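You operate a simulated robot arm through the tools that you are given. There is no shell and no other tool. Be economical: measure what you need, move in short steps, check, and stop when the job is done.

The job below is to be done with a simulated robot arm. You get a single attempt, and the scene is never put back.

Task
Stand the orange glass in the crate and slip the pink foam sleeve over it.
Fine: the other glass goes into the niche, bare; pack the white sleeve in the crate too.

Only the result counts: the job must be done as asked and must still hold three seconds after the hand-in. Knocking over, shifting, dropping, spilling or breaking anything else fails it.

Robot
A 7-joint arm with a two-finger parallel gripper, fixed in place. Base frame: the origin is at the foot of the arm, x ahead of it, y to its left, z up. Lengths are in m, angles in rad, forces in N, time in s.
With the tool pointing down near the work surface it reaches from about 0.24 to 0.68 m from the base axis. Its first joint turns from -1.152 to 1.152 rad. Payload 2.4 kg.
The TCP is the grasp point between the finger pads, 0.03 m short of the fingertips. In the tool frame z runs along the fingers and y along their closing line. The gripper opens to 0.094 m. The fingers are 0.028 m wide and 0.01 m thick; the gripper's body (0.05 by 0.096 m) begins 0.055 m behind the TCP.
Orientation is that of the tool frame in the base frame, as [roll, pitch, yaw] about the fixed x, y, z axes, in that order (R = Rz(yaw) Ry(pitch) Rx(roll)). With the fingers straight down and closing along the base's y, the tool's x points along the base's -x, its y along +y and its z along -z.

Tools
- The arm moves only by the tool drive_tool. Its argument "motion" is text: rows parted by semicolons, each of 7 numbers parted by spaces: the shift along the tool's x, y, z in units of 30 mm (1.0 is 30 mm), then the turn, a rotation vector about the tool's x, y, z in units of 5 degrees (1.0 is 5 degrees), then the gripper command, from -1 (shut) to 1 (fully open), values between in proportion. In form: x y z ax ay az hand; .... A call has 1 to 12 rows; each row shifts and turns the commanded pose from where the row before left it, along the tool's axes as they then stand. A call with a number of a shift or a turn outside -1 to 1 is refused whole. Each row takes 0.2 s and may step no farther than 0.05 m and 0.15 rad from the row before; otherwise, or with a gripper value out of range, the whole call is refused. A pose out of reach is approached as far as the arm can. The call stops where the force on the tool passes 40 N (or 10 N more than at its start, if that is more) or the arm is blocked; 0.2 s more then pass. Each finger travels about 0.153 m/s and halts on what it meets, pressing with about 27 N; the grip force reading is that of the motor and also rises with nothing between the fingers. The clock runs only during rows and for 0.2 s after the last one: add rows that do not move to give the fingers time. The reply holds the time, the measured pose of the TCP, the force on the tool along the base axes, the opening and the grip force, in the units named above and with some noise.
- Cameras (640 x 400 px; columns grow to the right, rows downward): "scene" is fixed at [0.0608, 0.4926, 1.4557]; the picture's right is [-0.50, -0.87, 0.00], its down [-0.40, 0.23, -0.89] and it looks along [0.77, -0.44, -0.46] (base axes); focal length 333 px, centre (320, 200). "wrist" rides on the gripper at [-0.037, 0, -0.058] in the tool frame; the picture's right is [0.00, -1.00, 0.00], its down [0.97, 0.00, -0.24] and it looks along [0.24, 0.00, 0.97] (tool axes); focal length 218 px, centre (320, 200).
- get_image(camera): a new picture of that camera. It takes no simulated time.
- pixel_to_xyz(camera, pixels): for up to 12 pixels [column, row] of the newest picture of that camera ("zoom" is the newest enlarged one), the place [x, y, z] in the base frame of the surface seen there, good to about 0.003 m. It takes no simulated time.
- close_up(camera, box): a new picture of the part [left, top, right, bottom] of that camera's present view, enlarged. It takes no simulated time.
- hand_in(): hands the job in; it is judged then, once.

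Keep the steps short. Do not move on a guess: measure, check each grasp and each placing, and mend mistakes. In all there are 80 turns and 34 pictures (those below and enlarged ones count). Leave the gripper open and the arm clear of the work at the hand-in unless told otherwise, and finish with a single line.

The tools are called after "Call:" as name(argument=value, ...) on one line, values as JSON. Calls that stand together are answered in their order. drive_tool: Moves the arm, as the interface text tells. Its arguments: {"type":"object","properties":{"motion":{"type":"string"}},"required":["motion"]} The other tools are called the same way: get_image (camera) takes a picture; pixel_to_xyz (camera, pixels) gives the place of the surface under pixels of a picture; close_up (camera, box) takes an enlarged picture of a part of a camera's view; hand_in () hands the job in.

At the start:

```text
time_s: 0.0
tool_pos: [0.3941, 0.2204, 1.2456]
orientation: [-3.141, 0.001, -3.141]
wrist_force: [-0.3, 1.0, 0.0]
width: 0.094
gripper_force: 0.1
```

scene: 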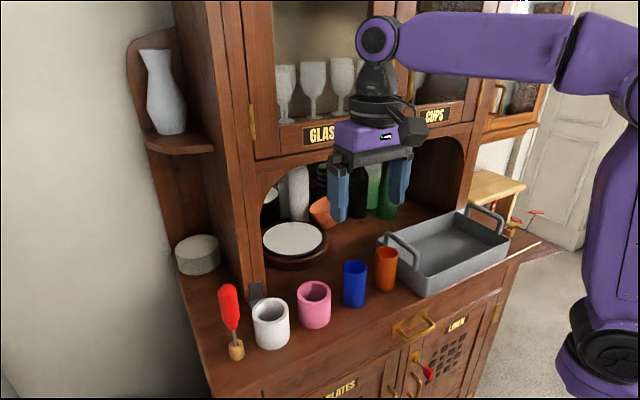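
wrist: 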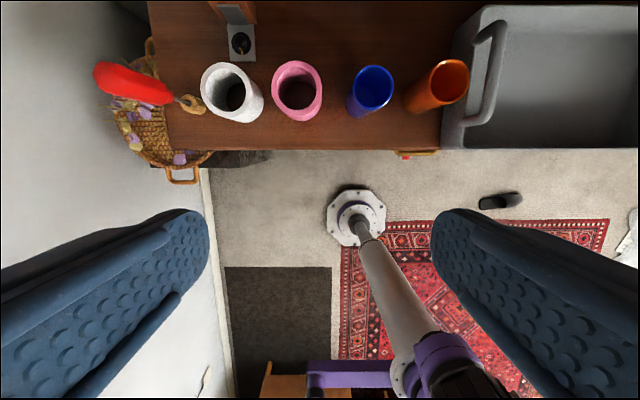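

I see, from left to right in the scene view, the white sleeve (270,322), the pink sleeve (314,304), the blue glass (355,283), the orange glass (386,268) and the grey crate (445,250). I'll enlarge the view and measure.

Call:
close_up(camera="scene", box=[220, 200, 540, 400])

Call:
close_up(camera="scene", box=[240, 120, 480, 270])

Call:
pixel_to_xyz(camera="scene", pixels=[[270, 340], [314, 320], [355, 295], [386, 280], [440, 255], [400, 262], [505, 235], [425, 290], [382, 238], [470, 208], [395, 235], [290, 240]])

Call:
pixel_to_xyz(camera="wrist", pixels=[[232, 65], [232, 120], [203, 90], [262, 95], [297, 63], [297, 118], [272, 90], [322, 90], [372, 67], [372, 110], [450, 62], [450, 100]])

```text
2.00 times, centred on (380, 300) of scene
```

zoom: 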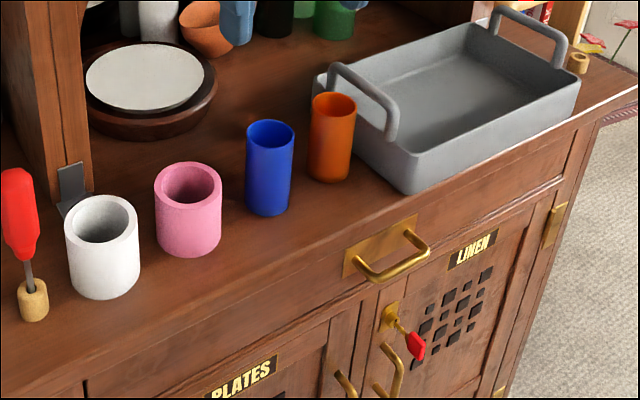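

```text
2.67 times, centred on (360, 195) of scene
```

zoom: 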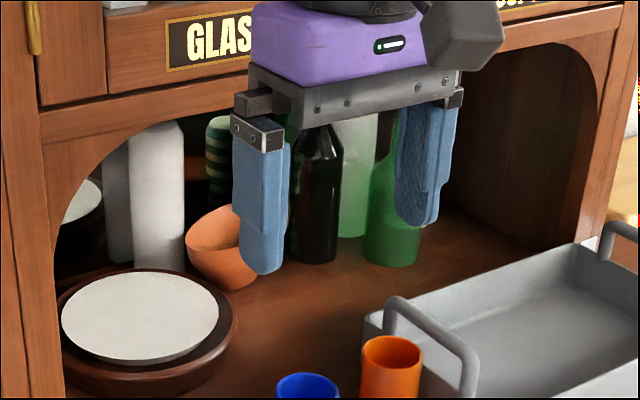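

```text
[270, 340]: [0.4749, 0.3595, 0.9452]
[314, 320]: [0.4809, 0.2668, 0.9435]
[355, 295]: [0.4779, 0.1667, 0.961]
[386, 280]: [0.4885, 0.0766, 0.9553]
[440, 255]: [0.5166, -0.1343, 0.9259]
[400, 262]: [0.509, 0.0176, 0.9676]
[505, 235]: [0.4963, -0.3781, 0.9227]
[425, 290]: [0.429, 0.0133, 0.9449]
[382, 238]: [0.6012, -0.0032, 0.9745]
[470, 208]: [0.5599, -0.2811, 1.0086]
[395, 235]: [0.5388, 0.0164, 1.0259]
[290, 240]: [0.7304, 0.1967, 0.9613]
```

```text
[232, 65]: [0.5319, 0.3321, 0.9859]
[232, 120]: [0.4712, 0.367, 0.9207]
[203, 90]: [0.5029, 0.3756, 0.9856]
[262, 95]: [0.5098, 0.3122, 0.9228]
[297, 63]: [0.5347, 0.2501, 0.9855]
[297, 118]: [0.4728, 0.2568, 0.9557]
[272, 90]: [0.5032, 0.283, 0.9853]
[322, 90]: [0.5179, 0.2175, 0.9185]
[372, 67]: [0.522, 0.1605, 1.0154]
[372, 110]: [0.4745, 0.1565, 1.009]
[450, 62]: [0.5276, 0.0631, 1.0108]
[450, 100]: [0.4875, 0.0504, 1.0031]
```

The zoom shows the arched recess behind the worktop, with a turntable and bottles in it. I'll measure where the recess begins, how high its arch is, and where the crate rim lies.

Call:
pixel_to_xyz(camera="scene", pixels=[[262, 285], [258, 265], [275, 185], [320, 152], [440, 138], [465, 165], [450, 190], [400, 222], [350, 240], [370, 225], [250, 250], [470, 140]])

Call:
pixel_to_xyz(camera="scene", pixels=[[424, 296], [509, 240], [460, 212], [380, 243], [400, 225], [430, 215], [415, 275], [455, 225], [255, 292], [340, 265], [370, 245], [328, 232]])

Call:
close_up(camera="wrist", box=[140, 0, 480, 212])

```text
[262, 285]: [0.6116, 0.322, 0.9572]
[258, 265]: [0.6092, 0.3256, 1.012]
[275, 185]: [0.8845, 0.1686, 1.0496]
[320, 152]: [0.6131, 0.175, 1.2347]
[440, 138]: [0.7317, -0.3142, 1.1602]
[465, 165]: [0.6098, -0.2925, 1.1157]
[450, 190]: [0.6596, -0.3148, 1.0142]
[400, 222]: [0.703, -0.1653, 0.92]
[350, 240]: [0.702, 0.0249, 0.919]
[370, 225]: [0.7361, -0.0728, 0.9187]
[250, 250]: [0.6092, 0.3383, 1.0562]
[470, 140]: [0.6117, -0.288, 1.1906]
```

```text
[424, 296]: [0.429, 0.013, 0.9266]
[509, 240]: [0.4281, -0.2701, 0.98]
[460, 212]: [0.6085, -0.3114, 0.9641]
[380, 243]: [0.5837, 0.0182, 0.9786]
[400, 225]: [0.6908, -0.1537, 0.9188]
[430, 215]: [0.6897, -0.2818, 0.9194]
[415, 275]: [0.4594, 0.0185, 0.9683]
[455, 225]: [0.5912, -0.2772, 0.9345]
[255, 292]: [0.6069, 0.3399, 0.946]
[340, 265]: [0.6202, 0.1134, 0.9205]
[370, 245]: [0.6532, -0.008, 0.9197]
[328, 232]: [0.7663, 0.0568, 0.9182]
```

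```text
1.88 times, centred on (310, 106) of wrist
```

zoom: 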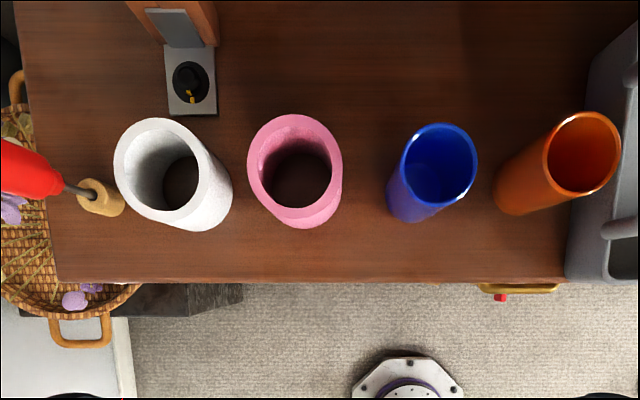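

The niche opening is the plane x≈0.61, with a floor at z≈0.919 and the arch at about z 1.2. The crate is bounded by roughly x 0.43..0.60 and y 0.015..-0.28, with its floor at 0.926. Next I'll take rim points in the wrist zoom to get the centres.

Call:
pixel_to_xyz(camera="zoom", pixels=[[547, 155], [618, 155], [584, 115], [575, 194], [405, 160], [474, 160], [443, 127], [436, 200], [430, 205], [510, 205], [300, 170], [180, 185]])

Call:
pixel_to_xyz(camera="zoom", pixels=[[253, 160], [338, 160], [293, 120], [295, 204], [267, 160], [325, 160], [122, 168], [204, 170], [160, 124], [165, 207], [140, 165], [193, 165]])

```text
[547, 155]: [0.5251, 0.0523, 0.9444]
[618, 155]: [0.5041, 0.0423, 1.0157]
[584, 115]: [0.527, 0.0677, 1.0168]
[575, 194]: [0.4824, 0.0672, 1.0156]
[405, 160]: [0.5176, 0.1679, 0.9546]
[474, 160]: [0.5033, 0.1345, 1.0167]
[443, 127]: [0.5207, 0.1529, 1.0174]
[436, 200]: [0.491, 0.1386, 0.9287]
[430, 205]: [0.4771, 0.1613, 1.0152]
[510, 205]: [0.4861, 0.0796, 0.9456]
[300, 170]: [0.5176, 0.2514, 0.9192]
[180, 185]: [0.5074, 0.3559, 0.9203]
```

```text
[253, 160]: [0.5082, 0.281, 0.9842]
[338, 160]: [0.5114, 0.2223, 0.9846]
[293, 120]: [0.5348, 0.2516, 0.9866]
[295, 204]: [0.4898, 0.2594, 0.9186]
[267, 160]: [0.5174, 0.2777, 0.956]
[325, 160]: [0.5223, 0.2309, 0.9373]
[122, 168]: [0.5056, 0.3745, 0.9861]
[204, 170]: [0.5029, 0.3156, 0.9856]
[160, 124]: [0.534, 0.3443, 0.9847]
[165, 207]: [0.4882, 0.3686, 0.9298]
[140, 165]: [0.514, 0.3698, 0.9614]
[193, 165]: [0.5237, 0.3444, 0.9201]
```

Results:

| Item | Centre (x, y) | Top z | Diameter |
|---|---|---|---|
| Orange | (0.505, 0.065) | 1.017 | 0.045 |
| Blue | (0.499, 0.157) | 1.017 | – |
| Pink | (0.504, 0.252) | 0.985 | 0.06 |
| White | (0.503, 0.345) | 0.985 | – |

Both sleeves are open through to the tabletop. I'll move above the orange glass with the gripper partly open.

Call:
drive_tool(motion="-0.617 -0.867 0.533 0 0 0 0.5; -0.617 -0.867 0.533 0 0 0 0.5; -0.617 -0.867 0.533 0 0 0 0.5; -0.617 -0.867 0.533 0 0 0 0.5; -0.617 -0.867 0.533 0 0 0 0.5; -0.617 -0.867 0.533 0 0 0 0.5; 0 0 0 0 0 0 0.5; 0 0 0 0 0 0 0.5")

Call:
get_image(camera="wrist")

```text
time_s: 1.8
tool_pos: [0.5065, 0.0649, 1.1489]
orientation: [-3.141, -0.002, 3.141]
wrist_force: [-0.2, 0.8, -0.4]
width: 0.0703
gripper_force: 0.1
```

```text
28 pictures are left
```

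wrist: 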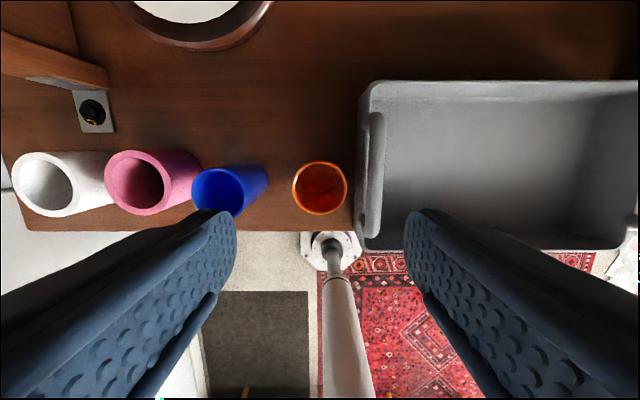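

The orange rim is centred at column 320 (rows 160–215), so I'm aligned in y. The crate handle (column ~375) is close to where the right finger will go down, so I'll measure that gap and the crate interior.

Call:
pixel_to_xyz(camera="wrist", pixels=[[320, 163], [320, 211], [295, 187], [345, 187], [371, 130], [372, 180], [380, 200], [377, 118], [386, 160], [385, 90], [395, 105], [355, 190]])

Call:
pixel_to_xyz(camera="wrist", pixels=[[400, 180], [500, 180], [500, 100], [500, 88], [500, 84], [500, 238], [500, 246], [600, 180], [380, 240], [225, 30], [190, 40], [260, 15]])

```text
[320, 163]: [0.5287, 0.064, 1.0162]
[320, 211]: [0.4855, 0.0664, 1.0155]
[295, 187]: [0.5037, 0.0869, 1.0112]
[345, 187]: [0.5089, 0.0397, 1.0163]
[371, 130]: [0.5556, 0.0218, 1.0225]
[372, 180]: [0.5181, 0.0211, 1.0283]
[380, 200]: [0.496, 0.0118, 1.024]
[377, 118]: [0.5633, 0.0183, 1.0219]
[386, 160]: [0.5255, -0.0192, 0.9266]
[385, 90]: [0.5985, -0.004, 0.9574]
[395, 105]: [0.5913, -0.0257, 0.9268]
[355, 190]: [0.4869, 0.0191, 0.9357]
```

```text
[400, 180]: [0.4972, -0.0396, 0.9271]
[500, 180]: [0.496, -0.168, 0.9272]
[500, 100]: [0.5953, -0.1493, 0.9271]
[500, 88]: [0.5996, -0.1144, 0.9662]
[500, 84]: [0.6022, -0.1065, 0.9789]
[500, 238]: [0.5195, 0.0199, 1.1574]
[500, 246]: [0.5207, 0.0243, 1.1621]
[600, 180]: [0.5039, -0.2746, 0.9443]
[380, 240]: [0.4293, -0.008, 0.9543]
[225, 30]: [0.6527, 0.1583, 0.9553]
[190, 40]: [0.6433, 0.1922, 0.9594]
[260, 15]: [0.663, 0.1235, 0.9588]
```

The gap between the orange glass (edge y≈0.042) and the handle (y≈0.023) is too tight for a finger. I'll turn the tool 90° so the fingers close along x, which also suits the sleeves.

Call:
drive_tool(motion="0 0 0 0 0 -1 0.5; 0 0 0 0 0 -1 0.5; 0 0 0 0 0 -1 0.5; 0 0 0 0 0 -1 0.5; 0 0 0 0 0 -1 0.5; 0 0 0 0 0 -1 0.5; 0 0 0 0 0 -1 0.5; 0 0 0 0 0 -1 0.5; 0 0 0 0 0 -1 0.5; 0 0 0 0 0 -1 0.5; 0 0 0 0 0 -1 0.5; 0 0 0 0 0 -1 0.5")

Call:
drive_tool(motion="0 0 0 0 0 -1 0.5; 0 0 0 0 0 -1 0.5; 0 0 0 0 0 -1 0.5; 0 0 0 0 0 -1 0.5; 0 0 0 0 0 -1 0.5; 0 0 0 0 0 -1 0.5; 0 0 0 0 0 0 0.5")

```text
time_s: 4.4
tool_pos: [0.5063, 0.0647, 1.1506]
orientation: [-3.141, 0.001, -2.093]
wrist_force: [0.3, -0.4, -0.3]
width: 0.0706
gripper_force: 0.0
```

```text
time_s: 6.0
tool_pos: [0.5063, 0.0651, 1.1498]
orientation: [-3.141, 0.001, -1.568]
wrist_force: [0.2, -0.4, -1.3]
width: 0.0704
gripper_force: 0.1
```

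The tool now closes along x and sits over the glass centre (0.506, 0.065). I'll descend to z≈0.99 and close.

Call:
drive_tool(motion="0 0 0.889 0 0 0 0.5; 0 0 0.889 0 0 0 0.5; 0 0 0.889 0 0 0 0.5; 0 0 0.889 0 0 0 0.5; 0 0 0.889 0 0 0 0.5; 0 0 0.889 0 0 0 0.5; 0 0 0 0 0 0 0.2; 0 0 0 0 0 0 -0.2; 0 0 0 0 0 0 -0.4; 0 0 0 0 0 0 -0.4")

Call:
get_image(camera="scene")

```text
time_s: 8.2
tool_pos: [0.5081, 0.0658, 0.9903]
orientation: [-3.141, 0.001, -1.572]
wrist_force: [-1.2, 0.4, -0.2]
width: 0.0474
gripper_force: 26.9
```

```text
27 pictures are left
```

scene: 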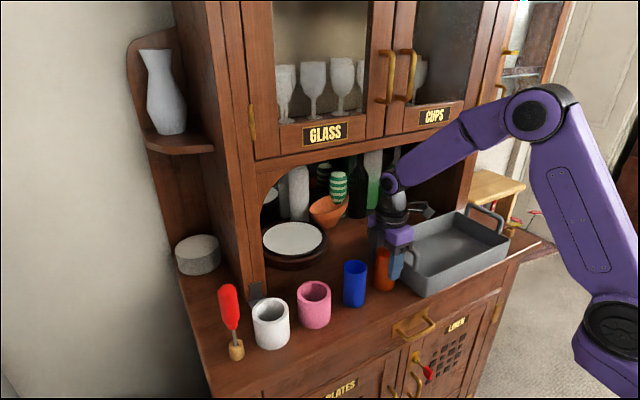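

The grip holds at width 0.0474 with 26.9 N. I'll lift straight up 0.14 m and check.

Call:
drive_tool(motion="0 0 -0.5 0 0 0 -0.4; 0 0 -0.83 0 0 0 -0.4; 0 0 -0.83 0 0 0 -0.4; 0 0 -0.83 0 0 0 -0.4; 0 0 -0.83 0 0 0 -0.4; 0 0 -0.83 0 0 0 -0.4; 0 0 0 0 0 0 -0.4")

Call:
drive_tool(motion="0.7 0 0 0 0 0 -0.4; 0.8 -0.1 0 0 0 0 -0.4; 0.8 -0.1 0 0 0 0 -0.4; 0.8 0 0 0 0 0 -0.4; 0.8 0 0 0 0 0 -0.4; 0.8 0 0 0 0 0 -0.4; 0.8 0 0 0 0 0 -0.4; 0 0 0 0 0 0 -0.4")

Call:
close_up(camera="scene", box=[320, 140, 540, 300])

```text
time_s: 9.8
tool_pos: [0.5039, 0.0627, 1.1301]
orientation: [-3.141, -0.001, -1.57]
wrist_force: [-0.7, -0.2, 0.0]
width: 0.0474
gripper_force: 26.7
```

```text
time_s: 11.6
tool_pos: [0.5118, -0.1008, 1.1287]
orientation: [-3.141, 0.001, -1.572]
wrist_force: [0.3, -0.1, -2.1]
width: 0.0472
gripper_force: 27.3
```

```text
2.50 times, centred on (430, 220) of scene
```

zoom: 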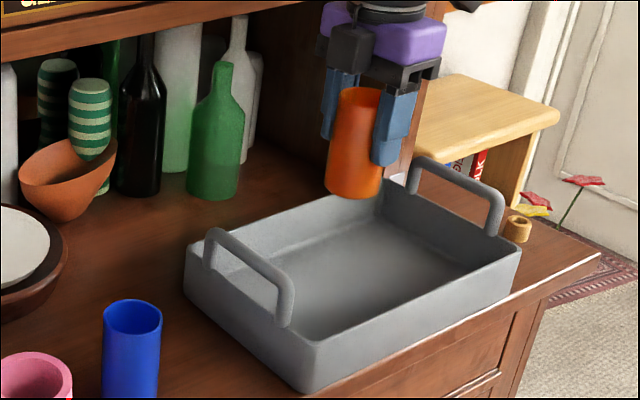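

The orange glass is held upright above the crate at (0.512, -0.101). I'll lower it to just above the crate floor.

Call:
drive_tool(motion="0 0 0.8 0 0 0 -0.4; 0 0 0.8 0 0 0 -0.4; 0 0 0.8 0 0 0 -0.4; 0 0 0.8 0 0 0 -0.4; 0 0 0.7 0 0 0 -0.4; 0 0 0.2 0 0 0 -0.4; 0 0 0.1 0 0 0 -0.4; 0 0 0 0 0 0 -0.4")

```text
time_s: 13.4
tool_pos: [0.5124, -0.101, 1.0028]
orientation: [3.142, 0.0, -1.572]
wrist_force: [0.9, 1.0, -2.4]
width: 0.0474
gripper_force: 27.1
```

At z 1.0028 the glass should be about 5 mm above the floor. I'll ease it down until the force shows contact.

Call:
drive_tool(motion="0 0 0.08 0 0 0 -0.4; 0 0 0.07 0 0 0 -0.4; 0 0 0 0 0 0 -0.4")

```text
time_s: 14.2
tool_pos: [0.5119, -0.1012, 0.998]
orientation: [-3.14, -0.001, -1.571]
wrist_force: [0.6, 0.1, -1.6]
width: 0.0472
gripper_force: 26.5
```

Call:
drive_tool(motion="0 0 0.05 0 0 0 -0.4; 0 0 0 0 0 0 -0.4")

Call:
close_up(camera="scene", box=[370, 190, 490, 290])

```text
time_s: 14.8
tool_pos: [0.5123, -0.1009, 0.9976]
orientation: [3.139, 0.0, -1.571]
wrist_force: [0.1, -0.6, -1.3]
width: 0.0472
gripper_force: 27.4
```

```text
4.00 times, centred on (430, 240) of scene
```

zoom: 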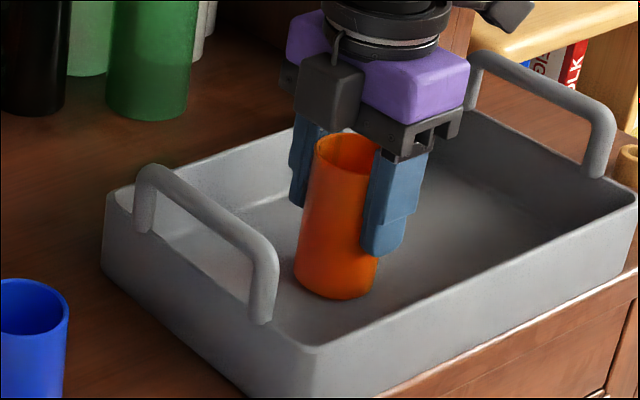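

It is nearly on the floor but there is no clear contact force yet. I'll take another small step.

Call:
drive_tool(motion="0 0 0.06 0 0 0 -0.4; 0 0 0 0 0 0 -0.4; 0 0 0 0 0 0 -0.4")

```text
time_s: 15.6
tool_pos: [0.5127, -0.1005, 0.9966]
orientation: [-3.14, 0.002, -1.57]
wrist_force: [-2.2, 0.4, 15.2]
width: 0.0473
gripper_force: 27.0
```

The upward force of 15 N shows it is standing on the floor. I'll open gently, then rise straight up.

Call:
drive_tool(motion="0 0 -0.03 0 0 0 -0.3; 0 0 0 0 0 0 0.1; 0 0 0 0 0 0 0.5; 0 0 0 0 0 0 0.5")

Call:
drive_tool(motion="0 0 -0.5 0 0 0 0.5; 0 0 -0.8 0 0 0 0.5; 0 0 -0.8 0 0 0 0.5; 0 0 -0.8 0 0 0 0.5; 0 0 -0.8 0 0 0 0.5; 0 0 -0.8 0 0 0 0.5; 0 0 -0.8 0 0 0 0.5; 0 0 0 0 0 0 0.5")

Call:
close_up(camera="wrist", box=[160, 100, 480, 300])

```text
time_s: 16.6
tool_pos: [0.5121, -0.1004, 0.9965]
orientation: [3.141, 0.0, -1.571]
wrist_force: [-0.2, 0.3, 0.5]
width: 0.0705
gripper_force: 0.1
```

```text
time_s: 18.4
tool_pos: [0.5123, -0.0995, 1.1559]
orientation: [3.14, 0.001, -1.571]
wrist_force: [-0.8, -0.6, -0.8]
width: 0.0706
gripper_force: 0.1
```

```text
2.00 times, centred on (320, 200) of wrist
```

zoom: 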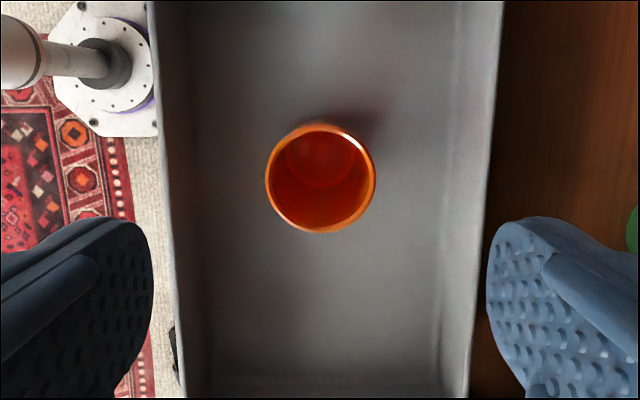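

The glass stands alone and upright. I'll measure its rim in the zoom (left 266, right 375, top 125, bottom 231).

Call:
pixel_to_xyz(camera="zoom", pixels=[[268, 178], [373, 178], [320, 127], [320, 229], [283, 141], [357, 141], [283, 215], [357, 215], [320, 170], [200, 300]])

```text
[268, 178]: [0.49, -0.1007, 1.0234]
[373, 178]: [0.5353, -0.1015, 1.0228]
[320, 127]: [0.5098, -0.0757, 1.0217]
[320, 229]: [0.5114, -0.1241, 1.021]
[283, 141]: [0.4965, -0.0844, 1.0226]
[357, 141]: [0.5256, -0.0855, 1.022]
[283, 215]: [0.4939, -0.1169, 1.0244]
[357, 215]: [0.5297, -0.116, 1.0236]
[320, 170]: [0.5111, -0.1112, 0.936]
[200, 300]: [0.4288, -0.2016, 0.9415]
```

The glass centre is (0.512, -0.100). Now I'll travel above the pink sleeve at z 1.155 and look down at it.

Call:
drive_tool(motion="-0.975 0.02 0 0 0 0 0.8; -0.975 0.02 0 0 0 0 0.8; -0.975 0.02 0 0 0 0 0.8; -0.975 0.02 0 0 0 0 0.8; -0.975 0.02 0 0 0 0 0.8; -0.975 0.02 0 0 0 0 0.8; -0.975 0.02 0 0 0 0 0.8; -0.975 0.02 0 0 0 0 0.8; -0.975 0.02 0 0 0 0 0.8; -0.975 0.02 0 0 0 0 0.8; -0.975 0.02 0 0 0 0 0.8; -0.975 0.02 0 0 0 0 0.8")

Call:
close_up(camera="wrist", box=[160, 100, 480, 300])

```text
time_s: 21.0
tool_pos: [0.5043, 0.2503, 1.1559]
orientation: [-3.141, 0.001, -1.574]
wrist_force: [-0.8, 0.1, -0.8]
width: 0.0847
gripper_force: 0.0
```

```text
2.00 times, centred on (320, 200) of wrist
```

zoom: 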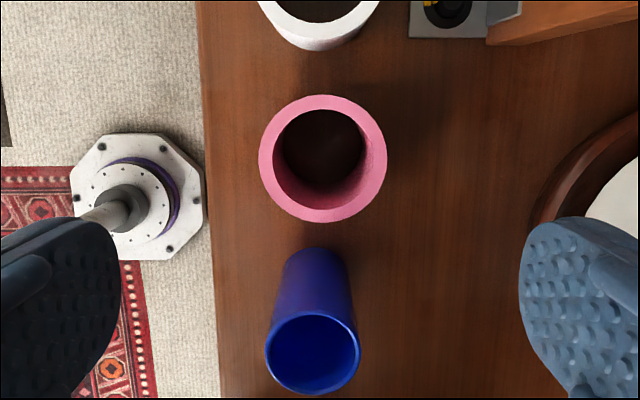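

Call:
pixel_to_xyz(camera="zoom", pixels=[[262, 158], [383, 158], [322, 98], [322, 218], [280, 116], [364, 116], [280, 200], [364, 200], [271, 158], [376, 158], [322, 110], [322, 209]])

```text
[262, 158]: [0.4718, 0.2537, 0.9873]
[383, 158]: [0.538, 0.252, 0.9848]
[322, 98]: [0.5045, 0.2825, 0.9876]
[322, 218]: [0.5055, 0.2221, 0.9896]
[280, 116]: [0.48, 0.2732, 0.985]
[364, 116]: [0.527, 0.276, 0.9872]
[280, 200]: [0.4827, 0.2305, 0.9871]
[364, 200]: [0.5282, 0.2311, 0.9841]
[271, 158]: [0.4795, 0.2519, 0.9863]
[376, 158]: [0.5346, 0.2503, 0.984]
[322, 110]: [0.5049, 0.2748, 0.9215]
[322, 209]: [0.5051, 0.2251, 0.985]
```

The pink sleeve is centred at (0.505, 0.252), with an outer diameter of 0.066 and an inner one of about 0.055, so the glass has ~4 mm to spare all round. I'll descend to z≈0.978, high on the sleeve so the palm clears the glass later, and close.

Call:
drive_tool(motion="-0.067 0 0.85 0 0 0 0.85; 0 0 0.85 0 0 0 0.85; 0 0 0.85 0 0 0 0.85; 0 0 0.85 0 0 0 0.85; 0 0 0.85 0 0 0 0.85; 0 0 0.85 0 0 0 0.85; 0 0 0.82 0 0 0 0.85; 0 0 0 0 0 0 0.5; 0 0 0 0 0 0 0.2; 0 0 0 0 0 0 0.1; 0 0 0 0 0 0 0.1")

```text
time_s: 23.4
tool_pos: [0.5051, 0.2539, 0.9763]
orientation: [-3.141, 0.001, -1.571]
wrist_force: [0.0, 0.5, -0.5]
width: 0.0672
gripper_force: 27.4
```

The sleeve is gripped at 0.0672 without deforming. I'll lift 0.16 m.

Call:
drive_tool(motion="0 0 -0.6 0 0 0 0.1; 0 0 -0.8 0 0 0 0.1; 0 0 -0.8 0 0 0 0.1; 0 0 -0.8 0 0 0 0.1; 0 0 -0.8 0 0 0 0.1; 0 0 -0.8 0 0 0 0.1; 0 0 -0.8 0 0 0 0.1; 0 0 0 0 0 0 0.1")

Call:
close_up(camera="wrist", box=[160, 100, 480, 300])

```text
time_s: 25.2
tool_pos: [0.5047, 0.2525, 1.1413]
orientation: [-3.141, -0.001, -1.569]
wrist_force: [0.2, -0.2, -0.1]
width: 0.0672
gripper_force: 26.9
```

```text
2.00 times, centred on (320, 200) of wrist
```

zoom: 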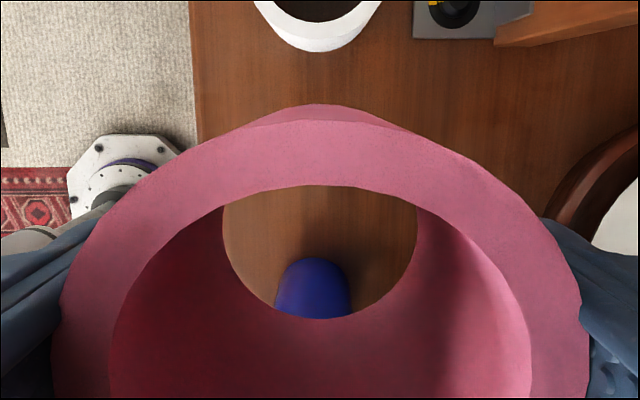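

The sleeve is held level. I'll measure its position against the TCP from its rims: far outer and inner edges near column 320, lower-opening edge near (320,318).

Call:
pixel_to_xyz(camera="zoom", pixels=[[320, 124], [320, 183], [320, 316], [320, 321], [320, 326], [230, 220], [412, 220], [118, 340], [524, 340], [60, 340], [580, 340], [320, 340]])

```text
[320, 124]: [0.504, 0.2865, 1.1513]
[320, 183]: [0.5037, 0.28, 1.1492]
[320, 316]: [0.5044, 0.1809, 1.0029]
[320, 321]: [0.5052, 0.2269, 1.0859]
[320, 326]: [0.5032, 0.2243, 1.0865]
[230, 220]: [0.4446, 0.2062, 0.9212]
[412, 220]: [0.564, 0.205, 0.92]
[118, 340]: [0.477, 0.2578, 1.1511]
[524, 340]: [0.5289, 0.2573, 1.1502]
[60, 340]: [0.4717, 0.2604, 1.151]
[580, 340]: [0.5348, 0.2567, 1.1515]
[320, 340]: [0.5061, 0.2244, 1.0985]
```

The sleeve centre is at TCP y + ~0.001 and centred in x. I'll carry it over the orange glass; its bottom at z≈1.085 clears everything on the way.

Call:
drive_tool(motion="0.9 0 0 0 0 0 0.1; 0.99 -0.023 0 0 0 0 0.1; 0.99 -0.023 0 0 0 0 0.1; 0.99 -0.023 0 0 0 0 0.1; 0.99 -0.023 0 0 0 0 0.1; 0.99 -0.023 0 0 0 0 0.1; 0.99 -0.023 0 0 0 0 0.1; 0.99 -0.023 0 0 0 0 0.1; 0.99 -0.023 0 0 0 0 0.1; 0.99 -0.023 0 0 0 0 0.1; 0.99 -0.023 0 0 0 0 0.1; 0.98 -0.023 0 0 0 0 0.1")

Call:
close_up(camera="wrist", box=[160, 120, 480, 320])

```text
time_s: 27.8
tool_pos: [0.511, -0.103, 1.1391]
orientation: [-3.141, -0.001, -1.571]
wrist_force: [0.3, -0.4, 0.3]
width: 0.0669
gripper_force: 27.0
```

```text
2.00 times, centred on (320, 220) of wrist
```

zoom: 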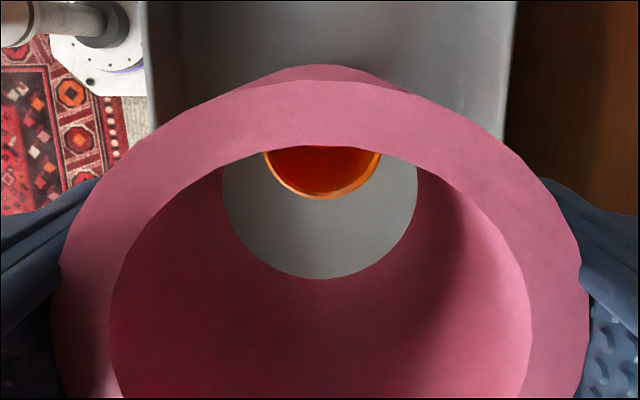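

In x the glass (columns 263–382) is centred in the opening (222–418). I'll lower to just above the rim with a 1 mm trim and look again.

Call:
drive_tool(motion="-0.04 -0.02 0.6 0 0 0 0.1; 0 0 0.6 0 0 0 0.1; 0 0 0.5 0 0 0 0.1; 0 0 0 0 0 0 0.1")

Call:
close_up(camera="wrist", box=[160, 120, 480, 320])

Call:
close_up(camera="scene", box=[370, 190, 490, 290])

```text
time_s: 28.8
tool_pos: [0.5132, -0.1006, 1.0882]
orientation: [3.141, -0.001, -1.57]
wrist_force: [-0.7, -0.1, -0.4]
width: 0.0671
gripper_force: 27.2
```

```text
2.00 times, centred on (320, 220) of wrist
```

zoom: 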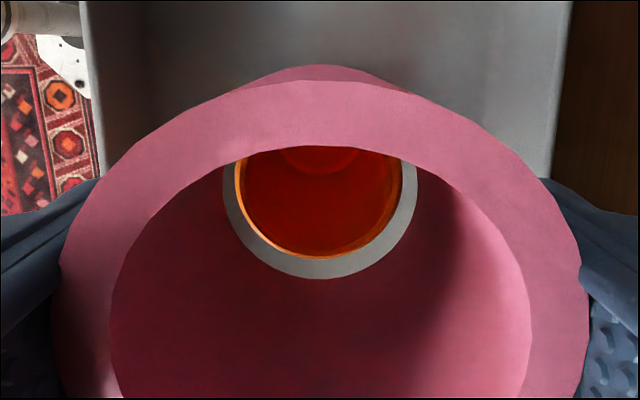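

```text
4.00 times, centred on (430, 240) of scene
```

zoom: 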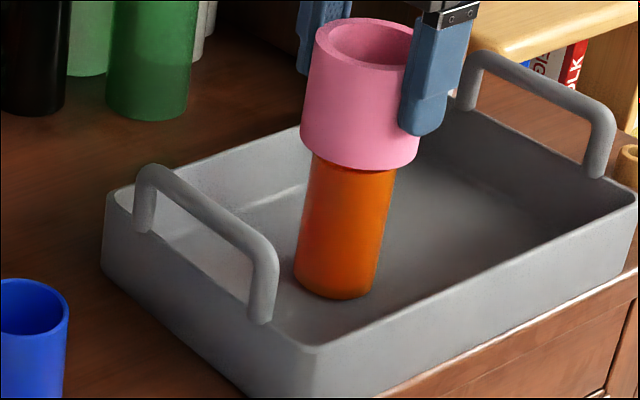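

The glass sits well centred in the sleeve's opening, with a gap all around. I'll lower slowly over it and watch the force.

Call:
drive_tool(motion="0.02 0 0.4 0 0 0 0.1; 0 0 0.4 0 0 0 0.1; 0 0 0.4 0 0 0 0.1; 0 0 0.4 0 0 0 0.1; 0 0 0.4 0 0 0 0.1; 0 0 0.4 0 0 0 0.1; 0 0 0.4 0 0 0 0.1; 0 0 0 0 0 0 0.1")

```text
time_s: 30.6
tool_pos: [0.5129, -0.0989, 1.0047]
orientation: [3.141, 0.001, -1.571]
wrist_force: [-0.3, -0.3, 0.1]
width: 0.067
gripper_force: 27.3
```

There is no contact force, so the sleeve is sliding down cleanly. I'll go the last 20 mm or so in small steps.

Call:
drive_tool(motion="0 0 0.25 0 0 0 0.1; 0 0 0.25 0 0 0 0.1; 0 0 0.1 0 0 0 0.1; 0 0 0 0 0 0 0.1")

Call:
close_up(camera="scene", box=[370, 190, 490, 290])

```text
time_s: 31.6
tool_pos: [0.512, -0.1014, 0.9879]
orientation: [-3.141, -0.001, -1.572]
wrist_force: [1.0, -0.9, 0.7]
width: 0.067
gripper_force: 26.6
```

```text
4.00 times, centred on (430, 240) of scene
```

zoom: 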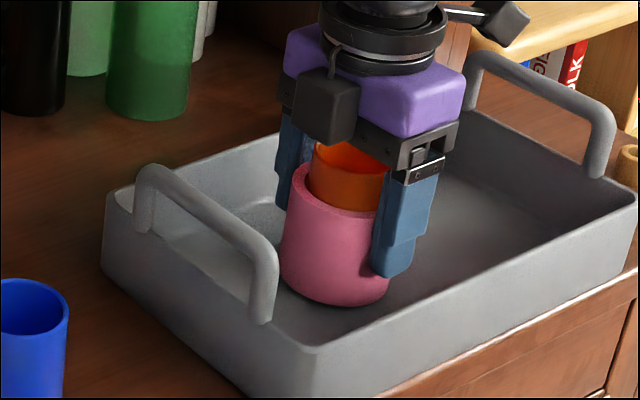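

The sleeve is over the glass and almost down. I'll take a last small step.

Call:
drive_tool(motion="0 0 0.1 0 0 0 0.1; 0 0 0.05 0 0 0 0.1; 0 0 0 0 0 0 0.1")

```text
time_s: 32.4
tool_pos: [0.5135, -0.1008, 0.9841]
orientation: [-3.14, 0.001, -1.572]
wrist_force: [-2.2, -0.2, 15.8]
width: 0.0668
gripper_force: 26.6
```

The 15.8 N reading shows the sleeve has bottomed. I'll release and rise straight up.

Call:
drive_tool(motion="0 0 -0.03 0 0 0 0.3; 0 0 0 0 0 0 0.6; 0 0 0 0 0 0 0.85; 0 0 0 0 0 0 0.85")

Call:
drive_tool(motion="0 0 -0.5 0 0 0 0.85; 0 0 -0.85 0 0 0 0.85; 0 0 -0.85 0 0 0 0.85; 0 0 -0.85 0 0 0 0.85; 0 0 -0.85 0 0 0 0.85; 0 0 -0.85 0 0 0 0.85; 0 0 -0.85 0 0 0 0.85; 0 0 0 0 0 0 0.85")

Call:
drive_tool(motion="-0.95 0.02 0 0 0 0 0.85; -0.95 0.02 0 0 0 0 0.85; -0.95 0.02 0 0 0 0 0.85; -0.95 0.02 0 0 0 0 0.85; -0.95 0.02 0 0 0 0 0.85; -0.95 0.02 0 0 0 0 0.85; -0.95 0.02 0 0 0 0 0.85; -0.95 0.02 0 0 0 0 0.85; -0.95 0.02 0 0 0 0 0.85; -0.95 0.02 0 0 0 0 0.85; -0.95 0.02 0 0 0 0 0.85; -0.95 0.02 0 0 0 0 0.85")

Call:
get_image(camera="scene")

```text
time_s: 33.4
tool_pos: [0.5133, -0.1003, 0.9831]
orientation: [3.141, -0.002, -1.57]
wrist_force: [0.1, -0.2, -1.1]
width: 0.0868
gripper_force: 0.0
```

```text
time_s: 35.2
tool_pos: [0.5119, -0.1021, 1.1515]
orientation: [3.139, 0.0, -1.571]
wrist_force: [0.6, 0.5, -0.7]
width: 0.0872
gripper_force: 0.0
```

```text
time_s: 37.8
tool_pos: [0.5038, 0.2425, 1.1527]
orientation: [-3.141, -0.001, -1.572]
wrist_force: [1.1, 1.1, 0.4]
width: 0.0872
gripper_force: 0.0
```

```text
17 pictures are left
```

scene: 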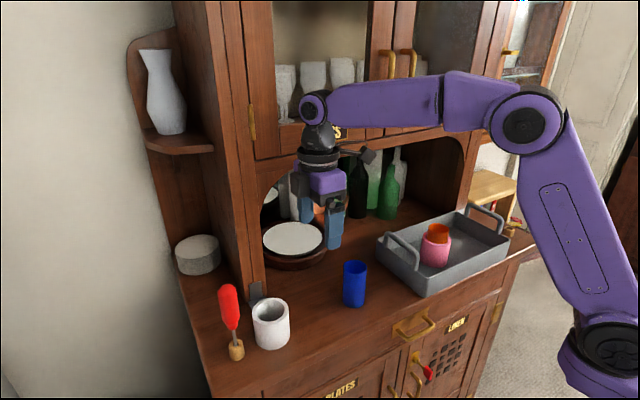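

Glass and sleeve stand well in the crate. Before going to the white sleeve I'll measure the red screwdriver beside it, because the gripper must not touch it.

Call:
pixel_to_xyz(camera="scene", pixels=[[228, 287], [222, 300], [236, 300], [231, 325], [234, 340], [237, 352], [242, 350], [258, 290], [252, 315], [288, 318], [240, 310], [235, 290]])

Call:
drive_tool(motion="-0.85 0 0 0 0 0 0.85; -0.85 0 0 0 0 0 0.85; -0.85 0 0 0 0 0 0.85; -0.85 0 0 0 0 0 0.85; 0 0 0 0 0 0 0.85")

Call:
close_up(camera="wrist", box=[160, 100, 480, 300])

```text
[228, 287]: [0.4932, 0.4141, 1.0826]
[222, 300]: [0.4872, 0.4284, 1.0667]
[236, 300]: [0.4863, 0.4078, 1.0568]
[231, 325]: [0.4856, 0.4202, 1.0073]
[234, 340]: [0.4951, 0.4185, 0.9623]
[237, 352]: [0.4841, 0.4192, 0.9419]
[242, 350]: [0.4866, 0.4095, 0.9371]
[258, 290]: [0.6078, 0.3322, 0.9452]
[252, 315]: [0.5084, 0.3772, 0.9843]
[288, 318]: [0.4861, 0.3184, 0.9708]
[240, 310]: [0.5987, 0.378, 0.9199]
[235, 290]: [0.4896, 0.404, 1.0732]
```

```text
time_s: 39.0
tool_pos: [0.5058, 0.3439, 1.1519]
orientation: [3.141, 0.0, -1.57]
wrist_force: [0.6, 0.0, -0.4]
width: 0.0868
gripper_force: 0.3
```

```text
2.00 times, centred on (320, 200) of wrist
```

zoom: 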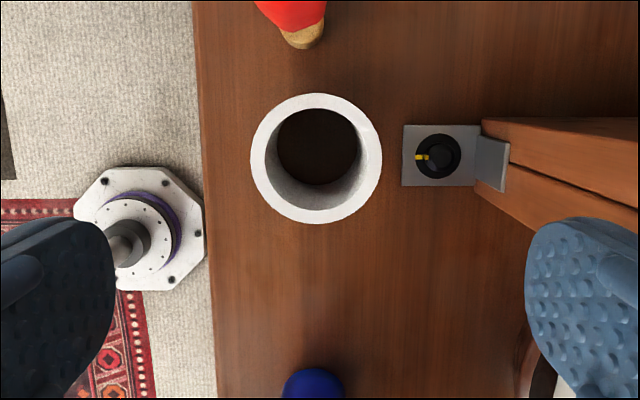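

The screwdriver handle (y≥0.404, up to z 1.085) would be hit by the wrist camera, which now sits on the +y side. I'll turn the tool back to closing along y, with the camera towards +x, leaving the body edge about 15 mm clear. First I'll measure the white sleeve in this zoom.

Call:
pixel_to_xyz(camera="zoom", pixels=[[254, 158], [378, 158], [316, 97], [316, 220], [272, 114], [360, 114], [272, 202], [360, 202], [310, 150], [290, 15], [322, 5], [305, 40]])

Call:
pixel_to_xyz(camera="scene", pixels=[[368, 157], [358, 153], [340, 155], [304, 155], [345, 190], [305, 180]])

Call:
drive_tool(motion="0 0 0 0 0 1 0.7; 0 0 0 0 0 1 0.7; 0 0 0 0 0 1 0.7; 0 0 0 0 0 1 0.7; 0 0 0 0 0 1 0.7; 0 0 0 0 0 1 0.7; 0 0 0 0 0 1 0.7; 0 0 0 0 0 1 0.7; 0 0 0 0 0 1 0.7; 0 0 0 0 0 1 0.7; 0 0 0 0 0 1 0.7; 0 0 0 0 0 1 0.7")

Call:
drive_tool(motion="0 0 0 0 0 1 0.7; 0 0 0 0 0 1 0.7; 0 0 0 0 0 1 0.7; 0 0 0 0 0 1 0.7; 0 0 0 0 0 1 0.7; 0 0 0 0 0 1 0.7; 0 0 0 0 0 0 0.7")

```text
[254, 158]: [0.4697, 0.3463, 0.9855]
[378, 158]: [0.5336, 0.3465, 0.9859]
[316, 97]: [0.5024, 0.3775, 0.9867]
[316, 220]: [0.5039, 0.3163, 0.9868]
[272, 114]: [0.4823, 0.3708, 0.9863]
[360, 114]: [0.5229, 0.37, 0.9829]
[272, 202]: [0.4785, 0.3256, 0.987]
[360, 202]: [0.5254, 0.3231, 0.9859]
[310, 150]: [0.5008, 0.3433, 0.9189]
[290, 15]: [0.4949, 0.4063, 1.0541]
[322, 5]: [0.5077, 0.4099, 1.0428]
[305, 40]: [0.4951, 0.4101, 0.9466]
```

```text
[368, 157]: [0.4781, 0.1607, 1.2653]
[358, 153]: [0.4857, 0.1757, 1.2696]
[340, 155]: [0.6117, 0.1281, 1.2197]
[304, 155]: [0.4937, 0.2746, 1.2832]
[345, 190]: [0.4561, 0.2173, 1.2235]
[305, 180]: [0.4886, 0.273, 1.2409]
```

```text
time_s: 41.6
tool_pos: [0.5061, 0.344, 1.1508]
orientation: [3.141, -0.001, -2.621]
wrist_force: [-0.2, -0.2, 0.4]
width: 0.0797
gripper_force: 0.1
```

```text
time_s: 43.2
tool_pos: [0.5065, 0.3424, 1.1508]
orientation: [-3.141, -0.001, 3.14]
wrist_force: [-0.5, -0.5, 0.3]
width: 0.0796
gripper_force: 0.1
```

The white sleeve is centred at (0.502, 0.3465) and the screwdriver's nearest point is y≈0.404. I'll trim to x 0.502 and descend to z≈0.98, in two stages with a check between.

Call:
drive_tool(motion="0.15 0.04 0.8 0 0 0 0.7; 0 0 0.8 0 0 0 0.7; 0 0 0.8 0 0 0 0.7; 0 0 0.8 0 0 0 0.7; 0 0 0.3 0 0 0 0.7; 0 0 0 0 0 0 0.7")

Call:
close_up(camera="scene", box=[200, 220, 340, 370])

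```text
time_s: 44.6
tool_pos: [0.5027, 0.3443, 1.0439]
orientation: [-3.14, -0.001, -3.141]
wrist_force: [0.0, 0.4, -1.0]
width: 0.0799
gripper_force: 0.0
```

```text
2.67 times, centred on (270, 295) of scene
```

zoom: 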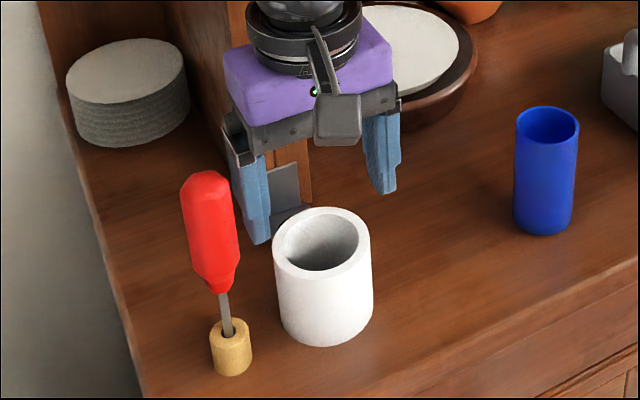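

The gripper is clear of the screwdriver. I'll descend the last 65 mm and close.

Call:
drive_tool(motion="0 0 0.55 0 0 0 0.7; 0 0 0.55 0 0 0 0.7; 0 0 0.55 0 0 0 0.7; 0 0 0.5 0 0 0 0.7; 0 0 0 0 0 0 0.5; 0 0 0 0 0 0 0.2; 0 0 0 0 0 0 0.1; 0 0 0 0 0 0 0.1")

Call:
drive_tool(motion="0 0 -0.5 0 0 0 0.1; 0 0 -0.8 0 0 0 0.1; 0 0 -0.8 0 0 0 0.1; 0 0 -0.8 0 0 0 0.1; 0 0 -0.8 0 0 0 0.1; 0 0 -0.8 0 0 0 0.1; 0 0 -0.8 0 0 0 0.1; 0 0 0 0 0 0 0.1")

Call:
get_image(camera="scene")

```text
time_s: 46.4
tool_pos: [0.5002, 0.3447, 0.9812]
orientation: [3.141, 0.001, -3.141]
wrist_force: [1.2, 0.3, 0.5]
width: 0.0667
gripper_force: 26.9
```

```text
time_s: 48.2
tool_pos: [0.5018, 0.3448, 1.1406]
orientation: [3.14, 0.0, -3.141]
wrist_force: [-0.3, 0.0, -0.1]
width: 0.0666
gripper_force: 27.1
```

```text
14 pictures are left
```

scene: 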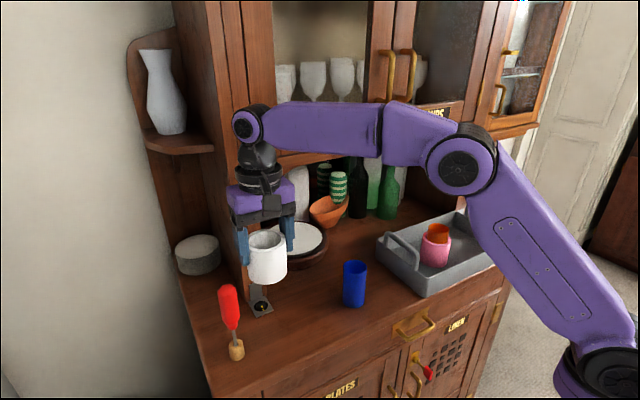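

The white sleeve is held with its bottom at z≈1.08. I'll carry it to (0.512, -0.205) above the crate, passing over the orange glass (top 1.022) with clearance.

Call:
drive_tool(motion="0 -0.9 0 0 0 0 0.1; 0 -0.95 0 0 0 0 0.1; 0 -0.95 0 0 0 0 0.1; 0 -0.95 0 0 0 0 0.1; 0 -0.95 0 0 0 0 0.1; 0 -0.95 0 0 0 0 0.1; 0 -0.95 0 0 0 0 0.1; 0 -0.95 0 0 0 0 0.1; 0 -0.95 0 0 0 0 0.1; 0 -0.95 0 0 0 0 0.1; 0 -0.9 0 0 0 0 0.1; 0 0 0 0 0 0 0.1")

Call:
drive_tool(motion="-0.05 -0.95 0 0 0 0 0.1; -0.05 -0.95 0 0 0 0 0.1; -0.05 -0.95 0 0 0 0 0.1; -0.05 -0.95 0 0 0 0 0.1; -0.05 -0.95 0 0 0 0 0.1; -0.05 -0.95 0 0 0 0 0.1; -0.05 -0.95 0 0 0 0 0.1; 0 -0.95 0 0 0 0 0.1; 0 -0.4 0 0 0 0 0.1; 0 0 0 0 0 0 0.1")

Call:
get_image(camera="wrist")

```text
time_s: 50.8
tool_pos: [0.5011, 0.0328, 1.1388]
orientation: [-3.141, 0.0, 3.141]
wrist_force: [0.9, 0.2, -0.3]
width: 0.0667
gripper_force: 27.4
```

```text
time_s: 53.0
tool_pos: [0.5135, -0.207, 1.1421]
orientation: [-3.14, -0.001, -3.141]
wrist_force: [0.8, -0.2, -1.0]
width: 0.0668
gripper_force: 27.3
```

```text
13 pictures are left
```

wrist: 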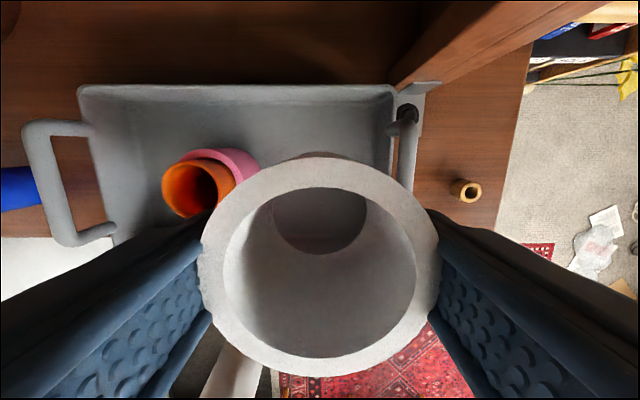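

The spot is free, with the crate's end wall at y≈-0.275 and the pink sleeve's edge at -0.134. I'll lower to ~4 mm above the floor.

Call:
drive_tool(motion="0 0 0.8 0 0 0 0.1; 0 0 0.8 0 0 0 0.1; 0 0 0.8 0 0 0 0.1; 0 0 0.8 0 0 0 0.1; 0 0 0.8 0 0 0 0.1; 0 0 0.6 0 0 0 0.1; 0 0 0.3 0 0 0 0.1; 0 0 0 0 0 0 0.1")

Call:
drive_tool(motion="0 0 0.1 0 0 0 0.1; 0 0 0 0 0 0 0.1")

```text
time_s: 54.8
tool_pos: [0.5106, -0.205, 0.9928]
orientation: [3.14, 0.0, -3.141]
wrist_force: [0.0, 0.1, -0.3]
width: 0.0667
gripper_force: 27.0
```

```text
time_s: 55.4
tool_pos: [0.5114, -0.2054, 0.9899]
orientation: [-3.141, 0.002, 3.141]
wrist_force: [-1.1, -0.5, -1.4]
width: 0.0665
gripper_force: 27.1
```

Call:
drive_tool(motion="0 0 0.06 0 0 0 0.1; 0 0 0.03 0 0 0 0.1; 0 0 0 0 0 0 0.1")

```text
time_s: 56.2
tool_pos: [0.5118, -0.205, 0.9883]
orientation: [3.141, 0.0, -3.141]
wrist_force: [-2.2, 0.6, 4.8]
width: 0.0664
gripper_force: 26.6
```

The 4.8 N reading is first contact, so the sleeve is on the floor. I'll open to 0.08, rise, and look.

Call:
drive_tool(motion="0 0 0 0 0 0 0.5; 0 0 0 0 0 0 0.7; 0 0 0 0 0 0 0.7")

Call:
drive_tool(motion="0 0 -0.5 0 0 0 0.7; 0 0 -0.85 0 0 0 0.7; 0 0 -0.85 0 0 0 0.7; 0 0 -0.85 0 0 0 0.7; 0 0 -0.85 0 0 0 0.7; 0 0 -0.85 0 0 0 0.7; 0 0 -0.85 0 0 0 0.7; 0 0 0 0 0 0 0.7")

Call:
drive_tool(motion="0 0.97 0 0 0 0 0.7; 0 0.97 0 0 0 0 0.7; 0 0.97 0 0 0 0 0.7; 0 0.97 0 0 0 0 0.7; 0 0.97 0 0 0 0 0.7; 0 0.97 0 0 0 0 0.7; 0 0.97 0 0 0 0 0.7; 0 0.97 0 0 0 0 0.7; 0 0.97 0 0 0 0 0.7; 0 0.97 0 0 0 0 0.7; 0 0.97 0 0 0 0 0.7; 0 0.97 0 0 0 0 0.7")

Call:
get_image(camera="scene")

Call:
get_image(camera="wrist")

```text
time_s: 57.0
tool_pos: [0.5128, -0.2062, 0.9879]
orientation: [3.141, 0.001, 3.141]
wrist_force: [0.5, -0.3, 0.5]
width: 0.0798
gripper_force: 0.0
```

```text
time_s: 58.8
tool_pos: [0.5131, -0.2055, 1.1565]
orientation: [-3.141, 0.0, 3.141]
wrist_force: [-0.2, 0.2, -0.7]
width: 0.08
gripper_force: 0.1
```

```text
time_s: 61.4
tool_pos: [0.5127, 0.1466, 1.1542]
orientation: [-3.14, 0.002, 3.141]
wrist_force: [-0.7, 0.0, 0.3]
width: 0.08
gripper_force: 0.0
```

```text
12 pictures are left
```

scene: 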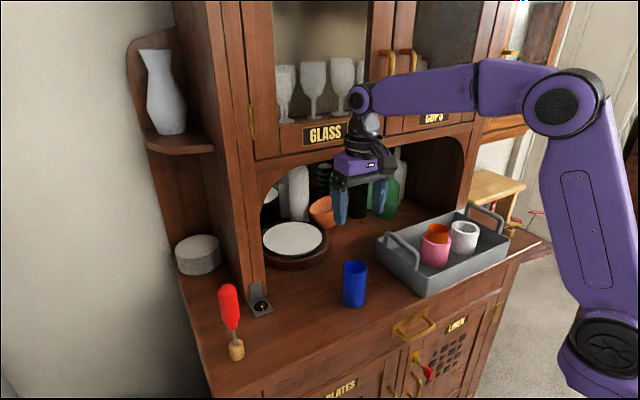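

```text
11 pictures are left
```

wrist: 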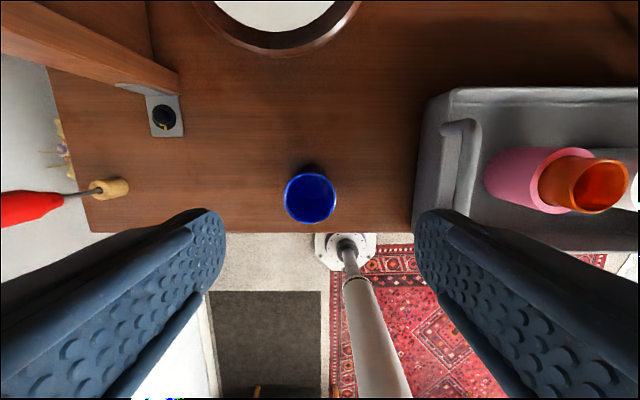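

White, pink and orange are all standing in the crate. Next is the blue glass, which goes into the niche under the arch with a tilted tool. I'll measure the glass, the turntable edge, the bowl, the bottles and the arch edge.

Call:
pixel_to_xyz(camera="wrist", pixels=[[311, 174], [311, 221], [286, 198], [335, 198], [280, 54], [330, 42], [355, 12], [358, 2], [240, 42], [450, 92], [430, 110], [448, 130]])

Call:
pixel_to_xyz(camera="scene", pixels=[[327, 248], [328, 255], [310, 266], [318, 224], [344, 222], [357, 216], [382, 218], [395, 160], [425, 140], [300, 162], [280, 172], [420, 137]])

```text
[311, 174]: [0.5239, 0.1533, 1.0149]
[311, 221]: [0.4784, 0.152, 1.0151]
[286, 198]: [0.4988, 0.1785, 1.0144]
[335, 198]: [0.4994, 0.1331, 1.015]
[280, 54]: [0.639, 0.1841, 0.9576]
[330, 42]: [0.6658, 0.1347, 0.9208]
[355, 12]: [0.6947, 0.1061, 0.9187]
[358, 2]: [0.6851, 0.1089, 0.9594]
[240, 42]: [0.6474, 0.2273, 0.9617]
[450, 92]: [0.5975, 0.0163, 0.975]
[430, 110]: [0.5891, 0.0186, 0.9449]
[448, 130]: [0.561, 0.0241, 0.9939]
```

```text
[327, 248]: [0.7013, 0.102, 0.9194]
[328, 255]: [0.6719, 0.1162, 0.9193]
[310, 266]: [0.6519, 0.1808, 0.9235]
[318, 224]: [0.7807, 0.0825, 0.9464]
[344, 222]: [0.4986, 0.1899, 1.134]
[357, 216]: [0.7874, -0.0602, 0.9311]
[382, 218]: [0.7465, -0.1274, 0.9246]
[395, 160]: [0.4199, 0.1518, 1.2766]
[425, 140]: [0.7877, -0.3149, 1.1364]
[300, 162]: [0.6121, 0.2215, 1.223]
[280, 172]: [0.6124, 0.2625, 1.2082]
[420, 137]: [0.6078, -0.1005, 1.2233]
```

Blue is at (0.501, 0.156), rim 1.015. In the niche, the turntable edge is at y≥0.10, bottles start at x≥0.745 and the arch is at z≥1.21. I'll aim for (0.69, 0.045). Now I'll tilt the tool 45° about its y so the fingers point forward and down.

Call:
drive_tool(motion="0 0 0 0 -1 0 0.5; 0 0 0 0 -1 0 0.5; 0 0 0 0 -1 0 0.5; 0 0 0 0 -1 0 0.5; 0 0 0 0 -1 0 0.5; 0 0 0 0 -1 0 0.5; 0 0 0 0 -1 0 0.5; 0 0 0 0 -1 0 0.5; 0 0 0 0 -1 0 0.5; 0 0 0 0 0 0 0.5")

Call:
get_image(camera="scene")

```text
time_s: 63.6
tool_pos: [0.5123, 0.1433, 1.1556]
orientation: [-3.141, 0.787, 3.14]
wrist_force: [-0.3, -0.7, 0.2]
width: 0.0704
gripper_force: 0.1
```

```text
10 pictures are left
```

scene: 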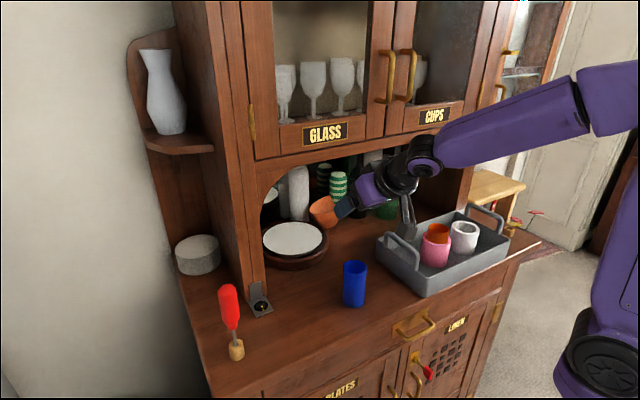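

The tilt worked. A bracket hangs below the hand (tip at 411,233), so I'll measure how low it reaches relative to the TCP.

Call:
pixel_to_xyz(camera="scene", pixels=[[411, 232], [405, 228], [405, 212], [408, 200], [414, 215], [428, 165], [395, 165], [365, 190], [345, 212]])

```text
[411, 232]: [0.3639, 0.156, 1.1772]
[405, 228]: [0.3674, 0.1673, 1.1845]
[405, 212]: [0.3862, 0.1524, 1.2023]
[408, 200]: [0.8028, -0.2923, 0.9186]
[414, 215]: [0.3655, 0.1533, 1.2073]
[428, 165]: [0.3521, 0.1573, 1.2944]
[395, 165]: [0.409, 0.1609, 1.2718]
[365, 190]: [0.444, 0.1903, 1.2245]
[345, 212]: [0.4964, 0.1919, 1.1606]
```

The bracket's bottom is only 0.02 above the TCP at 45°. I'll use 40° instead, a slightly higher grasp (z≈1.0) and y≈0.055 in the niche so it clears the crate handle. Now I'll go to a pre-grasp point behind and above the blue glass.

Call:
drive_tool(motion="0 0 0 0 1 0 0.5; 0.726 0.08 0.148 0 0 0 0.5; 0.726 0.08 0.148 0 0 0 0.5; 0.726 0.08 0.148 0 0 0 0.5; 0.726 0.08 0.148 0 0 0 0.5; 0.726 0.08 0.148 0 0 0 0.5; 0 0 0 0 0 0 0.5; 0 0 0 0 0 0 0.5")

Call:
get_image(camera="wrist")

```text
time_s: 65.4
tool_pos: [0.4415, 0.156, 1.0691]
orientation: [-3.141, 0.699, 3.14]
wrist_force: [-0.8, -0.1, 0.2]
width: 0.0704
gripper_force: 0.0
```

```text
9 pictures are left
```

wrist: 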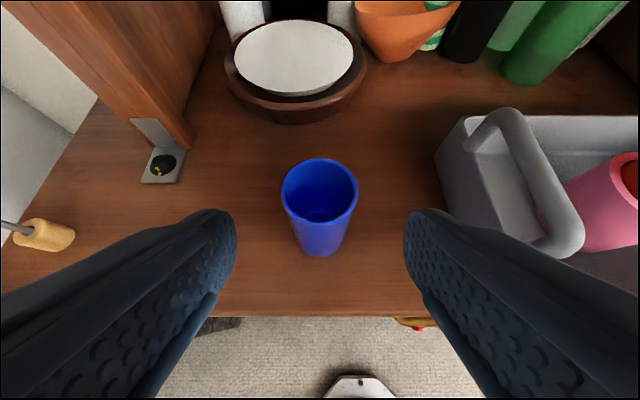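

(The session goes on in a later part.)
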